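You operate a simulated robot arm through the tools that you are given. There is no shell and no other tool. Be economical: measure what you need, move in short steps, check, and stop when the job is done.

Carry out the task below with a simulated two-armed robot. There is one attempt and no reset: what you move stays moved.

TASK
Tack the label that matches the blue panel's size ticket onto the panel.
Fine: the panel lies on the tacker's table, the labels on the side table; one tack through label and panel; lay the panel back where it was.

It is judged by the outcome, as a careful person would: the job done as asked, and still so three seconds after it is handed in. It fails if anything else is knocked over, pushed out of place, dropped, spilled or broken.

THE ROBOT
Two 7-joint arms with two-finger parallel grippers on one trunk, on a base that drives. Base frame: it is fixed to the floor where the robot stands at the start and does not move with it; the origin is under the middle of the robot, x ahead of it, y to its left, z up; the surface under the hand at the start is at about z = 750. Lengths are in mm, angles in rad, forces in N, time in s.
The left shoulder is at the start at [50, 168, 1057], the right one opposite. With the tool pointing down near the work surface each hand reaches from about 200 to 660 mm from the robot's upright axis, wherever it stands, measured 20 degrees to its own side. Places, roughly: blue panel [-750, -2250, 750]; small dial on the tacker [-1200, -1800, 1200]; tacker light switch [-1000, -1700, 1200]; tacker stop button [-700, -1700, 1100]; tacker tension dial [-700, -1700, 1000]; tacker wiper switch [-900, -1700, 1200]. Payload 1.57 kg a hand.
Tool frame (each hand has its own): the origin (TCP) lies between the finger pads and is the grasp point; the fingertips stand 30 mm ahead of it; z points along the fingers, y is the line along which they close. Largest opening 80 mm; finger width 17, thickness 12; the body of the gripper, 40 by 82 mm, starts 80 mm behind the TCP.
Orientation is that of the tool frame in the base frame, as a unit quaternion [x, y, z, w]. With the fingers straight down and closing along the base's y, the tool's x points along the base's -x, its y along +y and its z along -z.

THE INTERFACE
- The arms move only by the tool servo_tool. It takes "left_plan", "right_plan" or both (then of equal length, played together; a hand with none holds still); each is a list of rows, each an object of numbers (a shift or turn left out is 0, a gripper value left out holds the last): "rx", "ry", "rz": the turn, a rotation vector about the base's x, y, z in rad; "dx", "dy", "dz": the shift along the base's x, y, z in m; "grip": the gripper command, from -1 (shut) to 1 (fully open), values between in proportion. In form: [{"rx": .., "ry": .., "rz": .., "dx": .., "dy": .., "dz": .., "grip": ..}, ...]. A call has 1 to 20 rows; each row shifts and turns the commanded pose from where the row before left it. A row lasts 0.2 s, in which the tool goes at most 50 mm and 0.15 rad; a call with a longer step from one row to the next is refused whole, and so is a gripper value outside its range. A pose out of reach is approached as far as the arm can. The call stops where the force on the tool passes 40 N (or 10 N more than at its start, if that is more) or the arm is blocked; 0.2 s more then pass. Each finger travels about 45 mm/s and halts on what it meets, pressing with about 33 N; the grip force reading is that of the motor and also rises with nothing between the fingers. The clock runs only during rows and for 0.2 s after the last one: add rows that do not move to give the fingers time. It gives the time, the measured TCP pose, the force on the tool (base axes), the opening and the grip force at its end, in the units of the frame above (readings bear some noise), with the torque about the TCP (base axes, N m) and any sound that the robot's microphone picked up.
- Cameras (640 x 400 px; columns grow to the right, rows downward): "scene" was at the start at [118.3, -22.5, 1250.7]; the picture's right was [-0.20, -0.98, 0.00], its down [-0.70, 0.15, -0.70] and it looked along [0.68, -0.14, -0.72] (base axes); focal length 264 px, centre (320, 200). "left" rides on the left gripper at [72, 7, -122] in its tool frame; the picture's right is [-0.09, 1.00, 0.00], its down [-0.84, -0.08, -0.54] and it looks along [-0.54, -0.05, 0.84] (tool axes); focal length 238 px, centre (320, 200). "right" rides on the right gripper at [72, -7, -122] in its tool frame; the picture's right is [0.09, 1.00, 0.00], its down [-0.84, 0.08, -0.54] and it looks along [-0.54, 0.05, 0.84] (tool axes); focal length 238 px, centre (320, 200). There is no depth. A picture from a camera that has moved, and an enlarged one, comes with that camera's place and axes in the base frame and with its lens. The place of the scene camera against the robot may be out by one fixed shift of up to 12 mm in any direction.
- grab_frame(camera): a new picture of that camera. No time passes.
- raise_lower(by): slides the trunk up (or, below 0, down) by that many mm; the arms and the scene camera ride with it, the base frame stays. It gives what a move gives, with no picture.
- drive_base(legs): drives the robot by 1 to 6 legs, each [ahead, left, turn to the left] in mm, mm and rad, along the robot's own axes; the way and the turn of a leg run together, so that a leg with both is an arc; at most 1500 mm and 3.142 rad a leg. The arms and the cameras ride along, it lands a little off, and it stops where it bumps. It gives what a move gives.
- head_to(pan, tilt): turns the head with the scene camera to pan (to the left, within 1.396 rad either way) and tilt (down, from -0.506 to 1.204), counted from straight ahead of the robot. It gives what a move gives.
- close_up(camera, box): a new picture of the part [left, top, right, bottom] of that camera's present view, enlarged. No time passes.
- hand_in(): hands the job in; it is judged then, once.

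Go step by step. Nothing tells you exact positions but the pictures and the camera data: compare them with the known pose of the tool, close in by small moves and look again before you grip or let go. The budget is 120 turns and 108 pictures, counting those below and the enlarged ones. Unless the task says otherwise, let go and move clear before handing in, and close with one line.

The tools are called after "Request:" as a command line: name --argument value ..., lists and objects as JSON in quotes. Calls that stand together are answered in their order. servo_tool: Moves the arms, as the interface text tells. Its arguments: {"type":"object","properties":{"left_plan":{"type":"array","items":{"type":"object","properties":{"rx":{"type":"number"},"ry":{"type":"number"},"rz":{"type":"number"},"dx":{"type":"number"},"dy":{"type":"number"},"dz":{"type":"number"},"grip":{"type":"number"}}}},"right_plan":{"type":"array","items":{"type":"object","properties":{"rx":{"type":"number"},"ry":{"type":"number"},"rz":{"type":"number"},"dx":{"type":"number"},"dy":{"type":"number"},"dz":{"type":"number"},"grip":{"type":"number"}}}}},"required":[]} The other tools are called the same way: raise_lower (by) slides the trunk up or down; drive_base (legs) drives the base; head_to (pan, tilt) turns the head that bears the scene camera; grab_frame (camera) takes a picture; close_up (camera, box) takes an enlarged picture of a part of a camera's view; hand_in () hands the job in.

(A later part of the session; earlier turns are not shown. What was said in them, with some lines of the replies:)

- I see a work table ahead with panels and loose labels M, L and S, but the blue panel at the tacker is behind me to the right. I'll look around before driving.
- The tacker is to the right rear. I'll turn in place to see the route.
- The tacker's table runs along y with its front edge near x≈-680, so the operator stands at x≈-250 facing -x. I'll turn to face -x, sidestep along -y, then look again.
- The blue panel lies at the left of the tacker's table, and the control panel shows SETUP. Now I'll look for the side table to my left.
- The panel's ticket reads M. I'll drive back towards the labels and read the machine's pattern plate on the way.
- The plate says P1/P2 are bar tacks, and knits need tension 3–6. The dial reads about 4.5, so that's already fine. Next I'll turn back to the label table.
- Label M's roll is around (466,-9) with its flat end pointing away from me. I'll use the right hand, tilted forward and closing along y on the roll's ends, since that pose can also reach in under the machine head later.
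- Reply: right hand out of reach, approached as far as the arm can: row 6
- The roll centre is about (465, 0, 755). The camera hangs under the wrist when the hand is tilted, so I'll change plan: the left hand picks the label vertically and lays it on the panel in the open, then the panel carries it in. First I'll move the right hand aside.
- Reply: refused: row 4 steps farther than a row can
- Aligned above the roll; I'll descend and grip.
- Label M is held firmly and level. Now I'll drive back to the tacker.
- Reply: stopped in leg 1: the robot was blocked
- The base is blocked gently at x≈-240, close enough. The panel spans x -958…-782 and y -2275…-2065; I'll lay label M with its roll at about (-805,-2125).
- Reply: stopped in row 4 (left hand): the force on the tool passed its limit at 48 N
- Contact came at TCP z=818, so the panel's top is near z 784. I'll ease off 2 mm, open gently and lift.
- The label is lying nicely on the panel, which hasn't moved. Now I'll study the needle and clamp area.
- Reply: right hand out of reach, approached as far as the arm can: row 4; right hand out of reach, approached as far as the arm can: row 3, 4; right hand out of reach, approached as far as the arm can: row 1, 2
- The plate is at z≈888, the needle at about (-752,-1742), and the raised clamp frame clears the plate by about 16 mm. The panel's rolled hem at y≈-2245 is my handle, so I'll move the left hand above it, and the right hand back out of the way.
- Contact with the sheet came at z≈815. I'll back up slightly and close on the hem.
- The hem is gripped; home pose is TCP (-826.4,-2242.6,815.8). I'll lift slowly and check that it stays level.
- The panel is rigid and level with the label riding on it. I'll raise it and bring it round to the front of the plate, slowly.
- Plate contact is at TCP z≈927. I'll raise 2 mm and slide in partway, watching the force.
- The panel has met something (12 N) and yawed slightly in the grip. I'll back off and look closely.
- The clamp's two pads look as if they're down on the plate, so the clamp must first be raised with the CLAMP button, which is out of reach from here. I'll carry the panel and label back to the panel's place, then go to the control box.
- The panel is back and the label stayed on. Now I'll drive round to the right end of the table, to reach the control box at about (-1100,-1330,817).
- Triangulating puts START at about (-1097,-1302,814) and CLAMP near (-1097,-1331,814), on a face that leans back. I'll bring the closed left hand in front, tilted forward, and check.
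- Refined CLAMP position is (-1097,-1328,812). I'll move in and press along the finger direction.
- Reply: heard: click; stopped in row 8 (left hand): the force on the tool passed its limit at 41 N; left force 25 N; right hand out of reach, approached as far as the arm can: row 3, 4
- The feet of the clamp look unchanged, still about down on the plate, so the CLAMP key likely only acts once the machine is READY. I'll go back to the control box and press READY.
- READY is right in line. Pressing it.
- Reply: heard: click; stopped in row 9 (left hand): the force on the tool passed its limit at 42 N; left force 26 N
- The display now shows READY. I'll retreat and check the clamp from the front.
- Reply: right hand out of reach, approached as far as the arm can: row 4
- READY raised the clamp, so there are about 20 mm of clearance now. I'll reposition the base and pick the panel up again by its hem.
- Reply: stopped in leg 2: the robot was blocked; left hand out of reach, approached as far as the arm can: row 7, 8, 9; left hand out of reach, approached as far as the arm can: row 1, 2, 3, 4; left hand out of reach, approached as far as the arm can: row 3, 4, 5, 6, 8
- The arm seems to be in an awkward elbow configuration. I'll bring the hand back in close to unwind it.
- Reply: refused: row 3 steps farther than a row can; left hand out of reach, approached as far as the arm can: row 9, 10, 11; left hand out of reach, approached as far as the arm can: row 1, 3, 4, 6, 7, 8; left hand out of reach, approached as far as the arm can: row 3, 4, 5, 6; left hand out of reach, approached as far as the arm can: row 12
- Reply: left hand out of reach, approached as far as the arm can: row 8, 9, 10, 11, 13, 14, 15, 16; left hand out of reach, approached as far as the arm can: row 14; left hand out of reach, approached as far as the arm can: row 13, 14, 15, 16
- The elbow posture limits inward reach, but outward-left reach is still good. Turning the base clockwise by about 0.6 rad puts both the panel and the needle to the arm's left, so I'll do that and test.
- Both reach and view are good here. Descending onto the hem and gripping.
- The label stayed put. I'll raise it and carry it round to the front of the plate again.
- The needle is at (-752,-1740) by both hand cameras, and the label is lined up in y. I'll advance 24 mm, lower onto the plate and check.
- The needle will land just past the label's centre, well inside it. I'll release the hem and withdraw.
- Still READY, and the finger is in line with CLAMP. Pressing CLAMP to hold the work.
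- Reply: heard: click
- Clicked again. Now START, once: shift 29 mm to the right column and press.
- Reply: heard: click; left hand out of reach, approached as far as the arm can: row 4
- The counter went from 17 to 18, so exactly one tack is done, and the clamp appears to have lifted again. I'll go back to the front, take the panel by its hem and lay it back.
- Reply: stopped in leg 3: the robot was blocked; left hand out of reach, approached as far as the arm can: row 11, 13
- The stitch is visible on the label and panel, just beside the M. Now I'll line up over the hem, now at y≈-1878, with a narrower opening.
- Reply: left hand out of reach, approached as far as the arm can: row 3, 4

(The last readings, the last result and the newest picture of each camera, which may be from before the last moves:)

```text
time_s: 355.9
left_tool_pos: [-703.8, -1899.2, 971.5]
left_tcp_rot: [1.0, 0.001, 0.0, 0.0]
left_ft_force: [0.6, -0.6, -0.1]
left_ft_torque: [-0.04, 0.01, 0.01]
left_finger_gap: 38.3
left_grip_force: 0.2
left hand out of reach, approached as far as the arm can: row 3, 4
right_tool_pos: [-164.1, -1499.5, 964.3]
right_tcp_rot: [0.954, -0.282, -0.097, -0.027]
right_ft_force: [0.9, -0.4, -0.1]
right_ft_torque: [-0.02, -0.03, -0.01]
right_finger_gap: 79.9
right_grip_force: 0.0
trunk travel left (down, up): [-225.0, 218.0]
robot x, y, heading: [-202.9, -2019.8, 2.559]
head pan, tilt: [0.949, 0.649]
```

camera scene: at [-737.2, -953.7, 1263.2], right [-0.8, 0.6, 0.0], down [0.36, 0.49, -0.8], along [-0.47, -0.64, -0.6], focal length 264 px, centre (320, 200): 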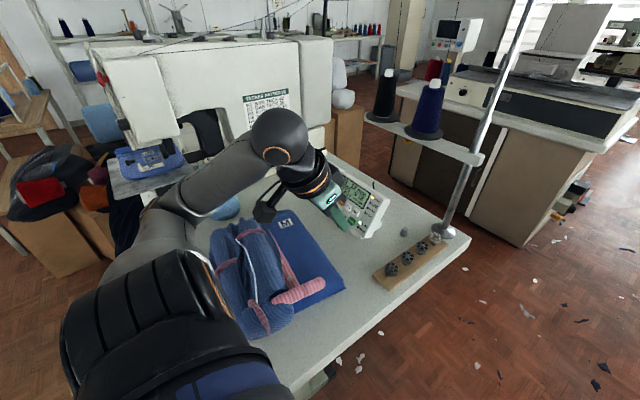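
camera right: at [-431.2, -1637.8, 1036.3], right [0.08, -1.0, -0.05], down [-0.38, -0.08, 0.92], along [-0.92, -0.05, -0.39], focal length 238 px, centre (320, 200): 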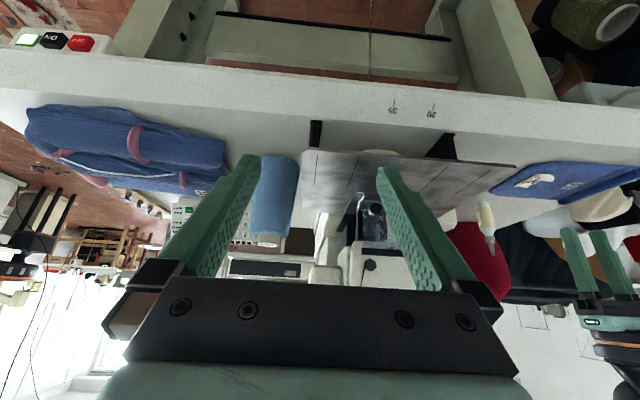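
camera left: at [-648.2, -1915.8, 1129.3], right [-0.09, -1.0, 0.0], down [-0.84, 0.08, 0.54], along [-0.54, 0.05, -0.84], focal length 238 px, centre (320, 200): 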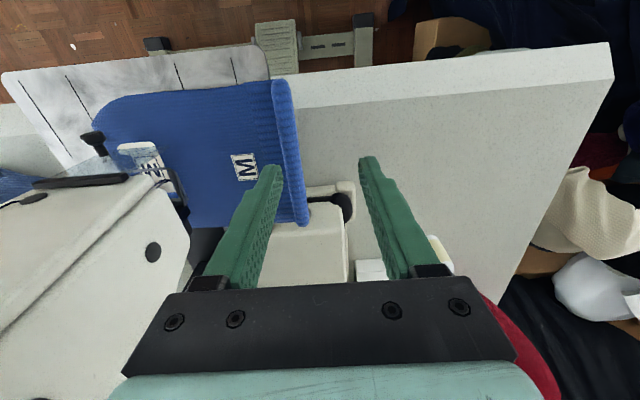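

Request:
servo_tool --left_plan '[{"dz": 0.03}, {"dx": 0.03, "dz": 0.01}, {"dx": 0.04, "dy": -0.015}, {"dx": 0.03, "dy": -0.03}, {}]'

Request:
drive_base --legs '[[30, -48, 0]]'

```text
time_s: 357.1
left_tool_pos: [-601.8, -1946.2, 1010.1]
left_tcp_rot: [1.0, 0.002, 0.001, 0.0]
left_ft_force: [0.5, 0.2, 0.0]
left_ft_torque: [0.0, -0.02, 0.03]
left_finger_gap: 38.1
left_grip_force: 0.2
left hand out of reach, approached as far as the arm can: row 1
right_tool_pos: [-165.0, -1498.4, 964.9]
right_tcp_rot: [0.954, -0.282, -0.096, -0.027]
right_ft_force: [0.3, -0.3, -0.7]
right_ft_torque: [0.0, 0.01, -0.02]
right_finger_gap: 80.1
right_grip_force: 0.0
trunk travel left (down, up): [-225.0, 218.0]
robot x, y, heading: [-204.0, -2019.3, 2.569]
head pan, tilt: [0.949, 0.649]
```

```text
time_s: 358.2
left_tool_pos: [-600.0, -1888.9, 1010.2]
left_tcp_rot: [1.0, 0.003, 0.0, 0.0]
left_ft_force: [0.0, -0.5, -0.2]
left_ft_torque: [-0.02, 0.01, 0.02]
left_finger_gap: 37.9
left_grip_force: 0.1
right_tool_pos: [-165.3, -1441.2, 963.7]
right_tcp_rot: [0.955, -0.28, -0.097, -0.028]
right_ft_force: [-0.6, 0.6, 0.0]
right_ft_torque: [0.0, 0.02, -0.01]
right_finger_gap: 80.1
right_grip_force: 0.1
trunk travel left (down, up): [-225.0, 218.0]
robot x, y, heading: [-202.0, -1961.0, 2.565]
head pan, tilt: [0.949, 0.649]
```

Request:
servo_tool --left_plan '[{"dx": -0.03}, {"dx": -0.03}, {"dx": -0.03, "dy": 0.005}, {"dx": -0.013, "dy": 0.006, "dz": -0.01}, {"dz": -0.015}, {"dz": -0.012}, {}]'

Request:
grab_frame --camera "left"

```text
time_s: 359.8
left_tool_pos: [-703.7, -1878.1, 973.5]
left_tcp_rot: [1.0, 0.001, 0.001, 0.0]
left_ft_force: [-0.1, -0.1, -0.1]
left_ft_torque: [0.02, 0.03, -0.01]
left_finger_gap: 38.1
left_grip_force: 0.0
right_tool_pos: [-164.4, -1439.6, 963.9]
right_tcp_rot: [0.954, -0.281, -0.097, -0.027]
right_ft_force: [1.0, 0.3, -0.2]
right_ft_torque: [0.0, 0.02, 0.01]
right_finger_gap: 80.0
right_grip_force: 0.0
trunk travel left (down, up): [-225.0, 218.0]
robot x, y, heading: [-204.1, -1960.3, 2.568]
head pan, tilt: [0.949, 0.649]
```

```text
4 pictures are left
camera left: at [-631.5, -1883.8, 1094.8], right [-0.09, -1.0, 0.0], down [-0.84, 0.07, 0.54], along [-0.54, 0.05, -0.84], focal length 238 px, centre (320, 200)
```

left: 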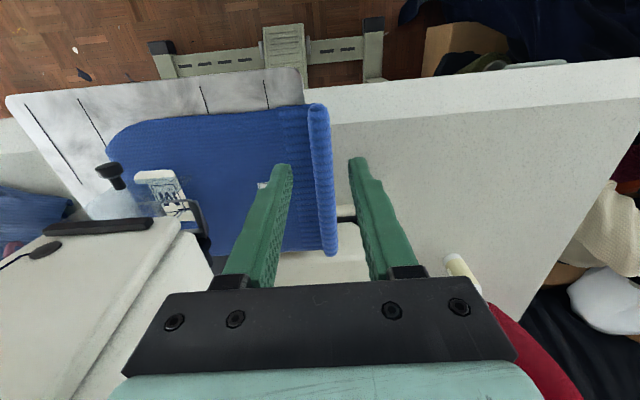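

Request:
servo_tool --left_plan '[{"dx": -0.01, "dz": -0.012}, {"dx": -0.01, "dz": -0.012}, {"dz": -0.012}, {"dz": -0.006}, {"dz": -0.003}, {}, {"grip": -0.4}, {"grip": -0.6}, {"grip": -1}, {}, {}, {}]'

```text
time_s: 362.4
left_tool_pos: [-722.7, -1878.8, 928.4]
left_tcp_rot: [1.0, 0.002, 0.0, 0.001]
left_ft_force: [-1.2, -6.4, 17.5]
left_ft_torque: [-0.08, -0.02, 0.05]
left_finger_gap: 17.0
left_grip_force: 32.1
right_tool_pos: [-164.5, -1441.3, 964.4]
right_tcp_rot: [0.954, -0.281, -0.097, -0.029]
right_ft_force: [-0.4, -0.6, 0.5]
right_ft_torque: [-0.04, -0.01, 0.0]
right_finger_gap: 79.9
right_grip_force: 0.0
trunk travel left (down, up): [-225.0, 218.0]
robot x, y, heading: [-205.0, -1958.1, 2.567]
head pan, tilt: [0.949, 0.649]
```

Gripped. Lifting slightly and drawing the panel out of the machine slowly.

Request:
servo_tool --left_plan '[{"dz": 0.002}, {"dz": 0.001, "dx": 0.004}, {"dx": 0.008}, {"dx": 0.01}, {"dx": 0.01}, {"dx": 0.01}, {"dx": 0.01, "dy": -0.004}, {"dx": 0.01, "dy": -0.006}, {"dx": 0.01, "dy": -0.006}, {"dx": 0.01, "dy": -0.006}, {"dx": 0.01, "dy": -0.006}, {"dx": 0.01, "dy": -0.006}, {"dx": 0.01, "dy": -0.006}, {"dx": 0.01, "dy": -0.006}, {"dx": 0.01, "dy": -0.006}, {"dx": 0.01, "dy": -0.006}, {"dx": 0.008, "dy": -0.004}, {"dz": 0.01}, {"dz": 0.012}, {}]'

```text
time_s: 366.6
left_tool_pos: [-573.7, -1939.8, 952.4]
left_tcp_rot: [1.0, 0.001, 0.001, 0.0]
left_ft_force: [-0.5, -0.1, -0.4]
left_ft_torque: [-0.04, -0.04, -0.02]
left_finger_gap: 16.9
left_grip_force: 31.4
right_tool_pos: [-164.5, -1441.2, 964.7]
right_tcp_rot: [0.955, -0.281, -0.096, -0.028]
right_ft_force: [-0.9, 0.4, -0.7]
right_ft_torque: [0.01, -0.01, -0.04]
right_finger_gap: 80.0
right_grip_force: 0.1
trunk travel left (down, up): [-225.0, 218.0]
robot x, y, heading: [-203.7, -1961.4, 2.566]
head pan, tilt: [0.949, 0.649]
```

Request:
servo_tool --left_plan '[{"dy": -0.008}, {"dy": -0.016}, {"dy": -0.02}, {"dy": -0.02}, {"dy": -0.02}, {"dy": -0.02}, {"dy": -0.02}, {"dy": -0.02}, {"dy": -0.02}, {"dy": -0.02}, {"dy": -0.02}, {"dy": -0.02}, {"dy": -0.02}, {"dy": -0.02}, {"dy": -0.02}, {"dy": -0.012}, {"dy": -0.004}, {}]'

Request:
servo_tool --left_plan '[{"dx": -0.008}, {"dx": -0.016}, {"dx": -0.02}, {"dx": -0.02}, {"dx": -0.02}, {"dx": -0.02}, {"dx": -0.02}, {"dx": -0.02}, {"dx": -0.02}, {"dx": -0.02}, {"dx": -0.02}, {"dx": -0.02}, {"dx": -0.01, "dz": -0.01}, {"dx": -0.003, "dz": -0.02}, {"dz": -0.02}, {"dz": -0.02}, {"dz": -0.02}, {}]'

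Request:
grab_frame --camera "left"

```text
time_s: 370.4
left_tool_pos: [-572.6, -2240.7, 954.9]
left_tcp_rot: [1.0, 0.002, 0.001, 0.0]
left_ft_force: [0.4, 0.3, -0.9]
left_ft_torque: [-0.07, -0.02, 0.0]
left_finger_gap: 16.8
left_grip_force: 32.3
right_tool_pos: [-165.0, -1440.6, 964.3]
right_tcp_rot: [0.954, -0.281, -0.097, -0.027]
right_ft_force: [0.5, -0.3, 0.3]
right_ft_torque: [0.01, 0.01, 0.01]
right_finger_gap: 80.2
right_grip_force: 0.0
trunk travel left (down, up): [-225.0, 218.0]
robot x, y, heading: [-198.3, -1959.2, 2.568]
head pan, tilt: [0.949, 0.649]
```

```text
time_s: 374.2
left_tool_pos: [-812.1, -2240.2, 863.3]
left_tcp_rot: [1.0, 0.002, 0.001, 0.0]
left_ft_force: [-1.0, 0.0, -0.1]
left_ft_torque: [0.01, -0.01, 0.01]
left_finger_gap: 16.9
left_grip_force: 32.0
right_tool_pos: [-165.1, -1442.0, 963.8]
right_tcp_rot: [0.954, -0.281, -0.097, -0.027]
right_ft_force: [0.1, -0.6, 0.0]
right_ft_torque: [0.02, -0.01, 0.01]
right_finger_gap: 80.2
right_grip_force: 0.1
trunk travel left (down, up): [-225.0, 218.0]
robot x, y, heading: [-203.2, -1965.5, 2.565]
head pan, tilt: [0.949, 0.649]
```

```text
3 pictures are left
camera left: at [-739.3, -2245.9, 984.9], right [-0.09, -1.0, 0.0], down [-0.84, 0.07, 0.54], along [-0.54, 0.05, -0.84], focal length 238 px, centre (320, 200)
```

left: 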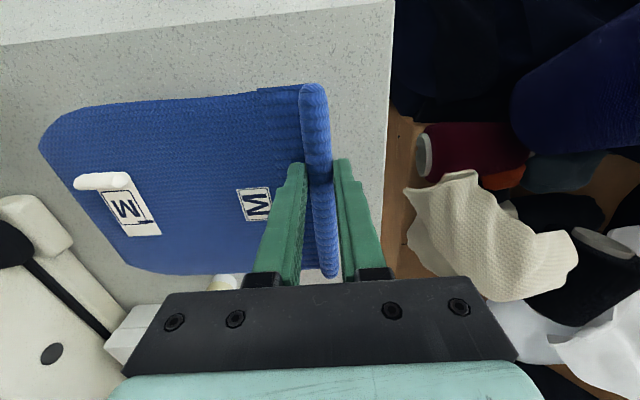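

The label is attached and the panel level. Lowering onto its original place and releasing.

Request:
servo_tool --left_plan '[{"dx": -0.003, "dz": -0.01}, {"dz": -0.012}, {"dz": -0.01}, {"dz": -0.007}, {"dz": -0.004}, {"dz": -0.002}, {"dz": -0.001}, {}, {"grip": -0.4}, {"grip": -0.1}, {"grip": 0.2}, {}, {"dz": 0.01}, {"dz": 0.03}, {"dz": 0.04}, {"dz": 0.04, "dx": 0.03}, {"dx": 0.04}, {"dx": 0.04}, {"dx": 0.04}, {}]'

Request:
head_to --pan 0.9 --tilt 0.75

Request:
grab_frame --camera "scene"

```text
time_s: 378.4
left_tool_pos: [-663.1, -2237.4, 936.5]
left_tcp_rot: [1.0, 0.001, 0.002, -0.001]
left_ft_force: [-0.1, -0.1, -0.2]
left_ft_torque: [-0.03, 0.0, 0.02]
left_finger_gap: 47.9
left_grip_force: 0.1
right_tool_pos: [-165.8, -1441.5, 965.3]
right_tcp_rot: [0.955, -0.28, -0.096, -0.028]
right_ft_force: [-0.2, 0.6, 0.1]
right_ft_torque: [-0.02, 0.0, 0.0]
right_finger_gap: 79.8
right_grip_force: 0.1
trunk travel left (down, up): [-225.0, 218.0]
robot x, y, heading: [-200.9, -1966.5, 2.565]
head pan, tilt: [0.949, 0.649]
```

```text
time_s: 379.1
left_tool_pos: [-664.3, -2238.0, 936.6]
left_tcp_rot: [1.0, 0.002, 0.001, 0.0]
left_ft_force: [0.1, -0.4, 0.1]
left_ft_torque: [-0.01, -0.05, -0.01]
left_finger_gap: 48.2
left_grip_force: 0.0
right_tool_pos: [-165.6, -1439.9, 965.2]
right_tcp_rot: [0.954, -0.281, -0.097, -0.027]
right_ft_force: [0.4, 0.2, -0.2]
right_ft_torque: [0.01, -0.02, 0.0]
right_finger_gap: 79.8
right_grip_force: 0.1
trunk travel left (down, up): [-225.0, 218.0]
robot x, y, heading: [-202.5, -1960.9, 2.568]
head pan, tilt: [0.901, 0.75]
```

```text
2 pictures are left
camera scene: at [-315.7, -1972.6, 1254.7], right [-0.32, 0.95, 0.0], down [0.65, 0.22, -0.73], along [-0.69, -0.23, -0.68], focal length 264 px, centre (320, 200)
```

scene: 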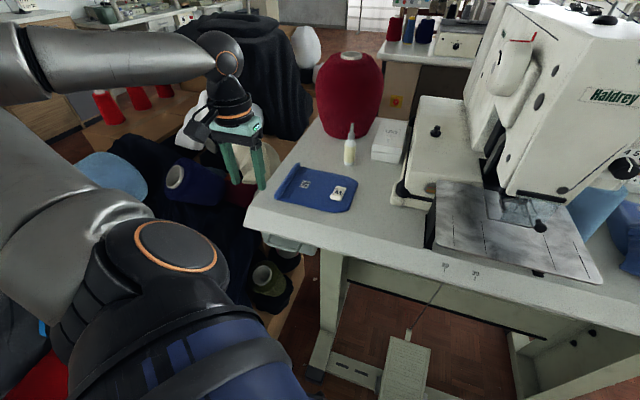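

Request:
close_up --camera "scene" --box '[260, 150, 370, 225]'

```text
5.33 times, centred on (315, 188) of scene
camera zoom: at [-315.7, -1972.6, 1254.7], right [-0.32, 0.95, 0.0], down [0.65, 0.22, -0.73], along [-0.69, -0.23, -0.68], focal length 1405 px, centre (347, 267)
```

zoom: 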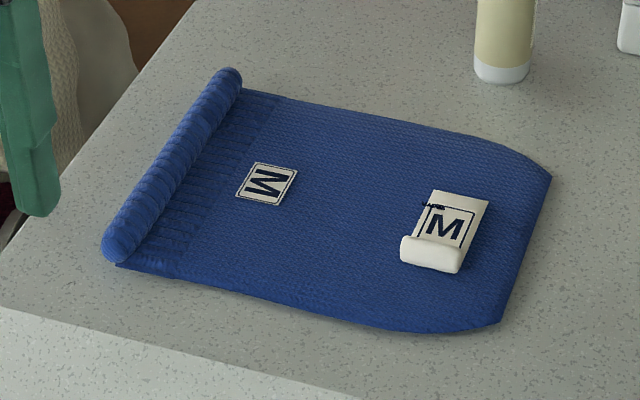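

The panel is back in its place with label M on it. The one stitch is visible at the label's edge and holds it, and the hand is clear, so I'm handing in.

Request:
hand_in

```text
The job is handed in.
```

Label M is tacked to the blue panel with a single tack, and the panel is back where it lay. The tack sits at the label's left edge rather than its centre, because the panel shifted about 15 mm under the needle. The machine is still switched to READY; I didn't set it back to SETUP.
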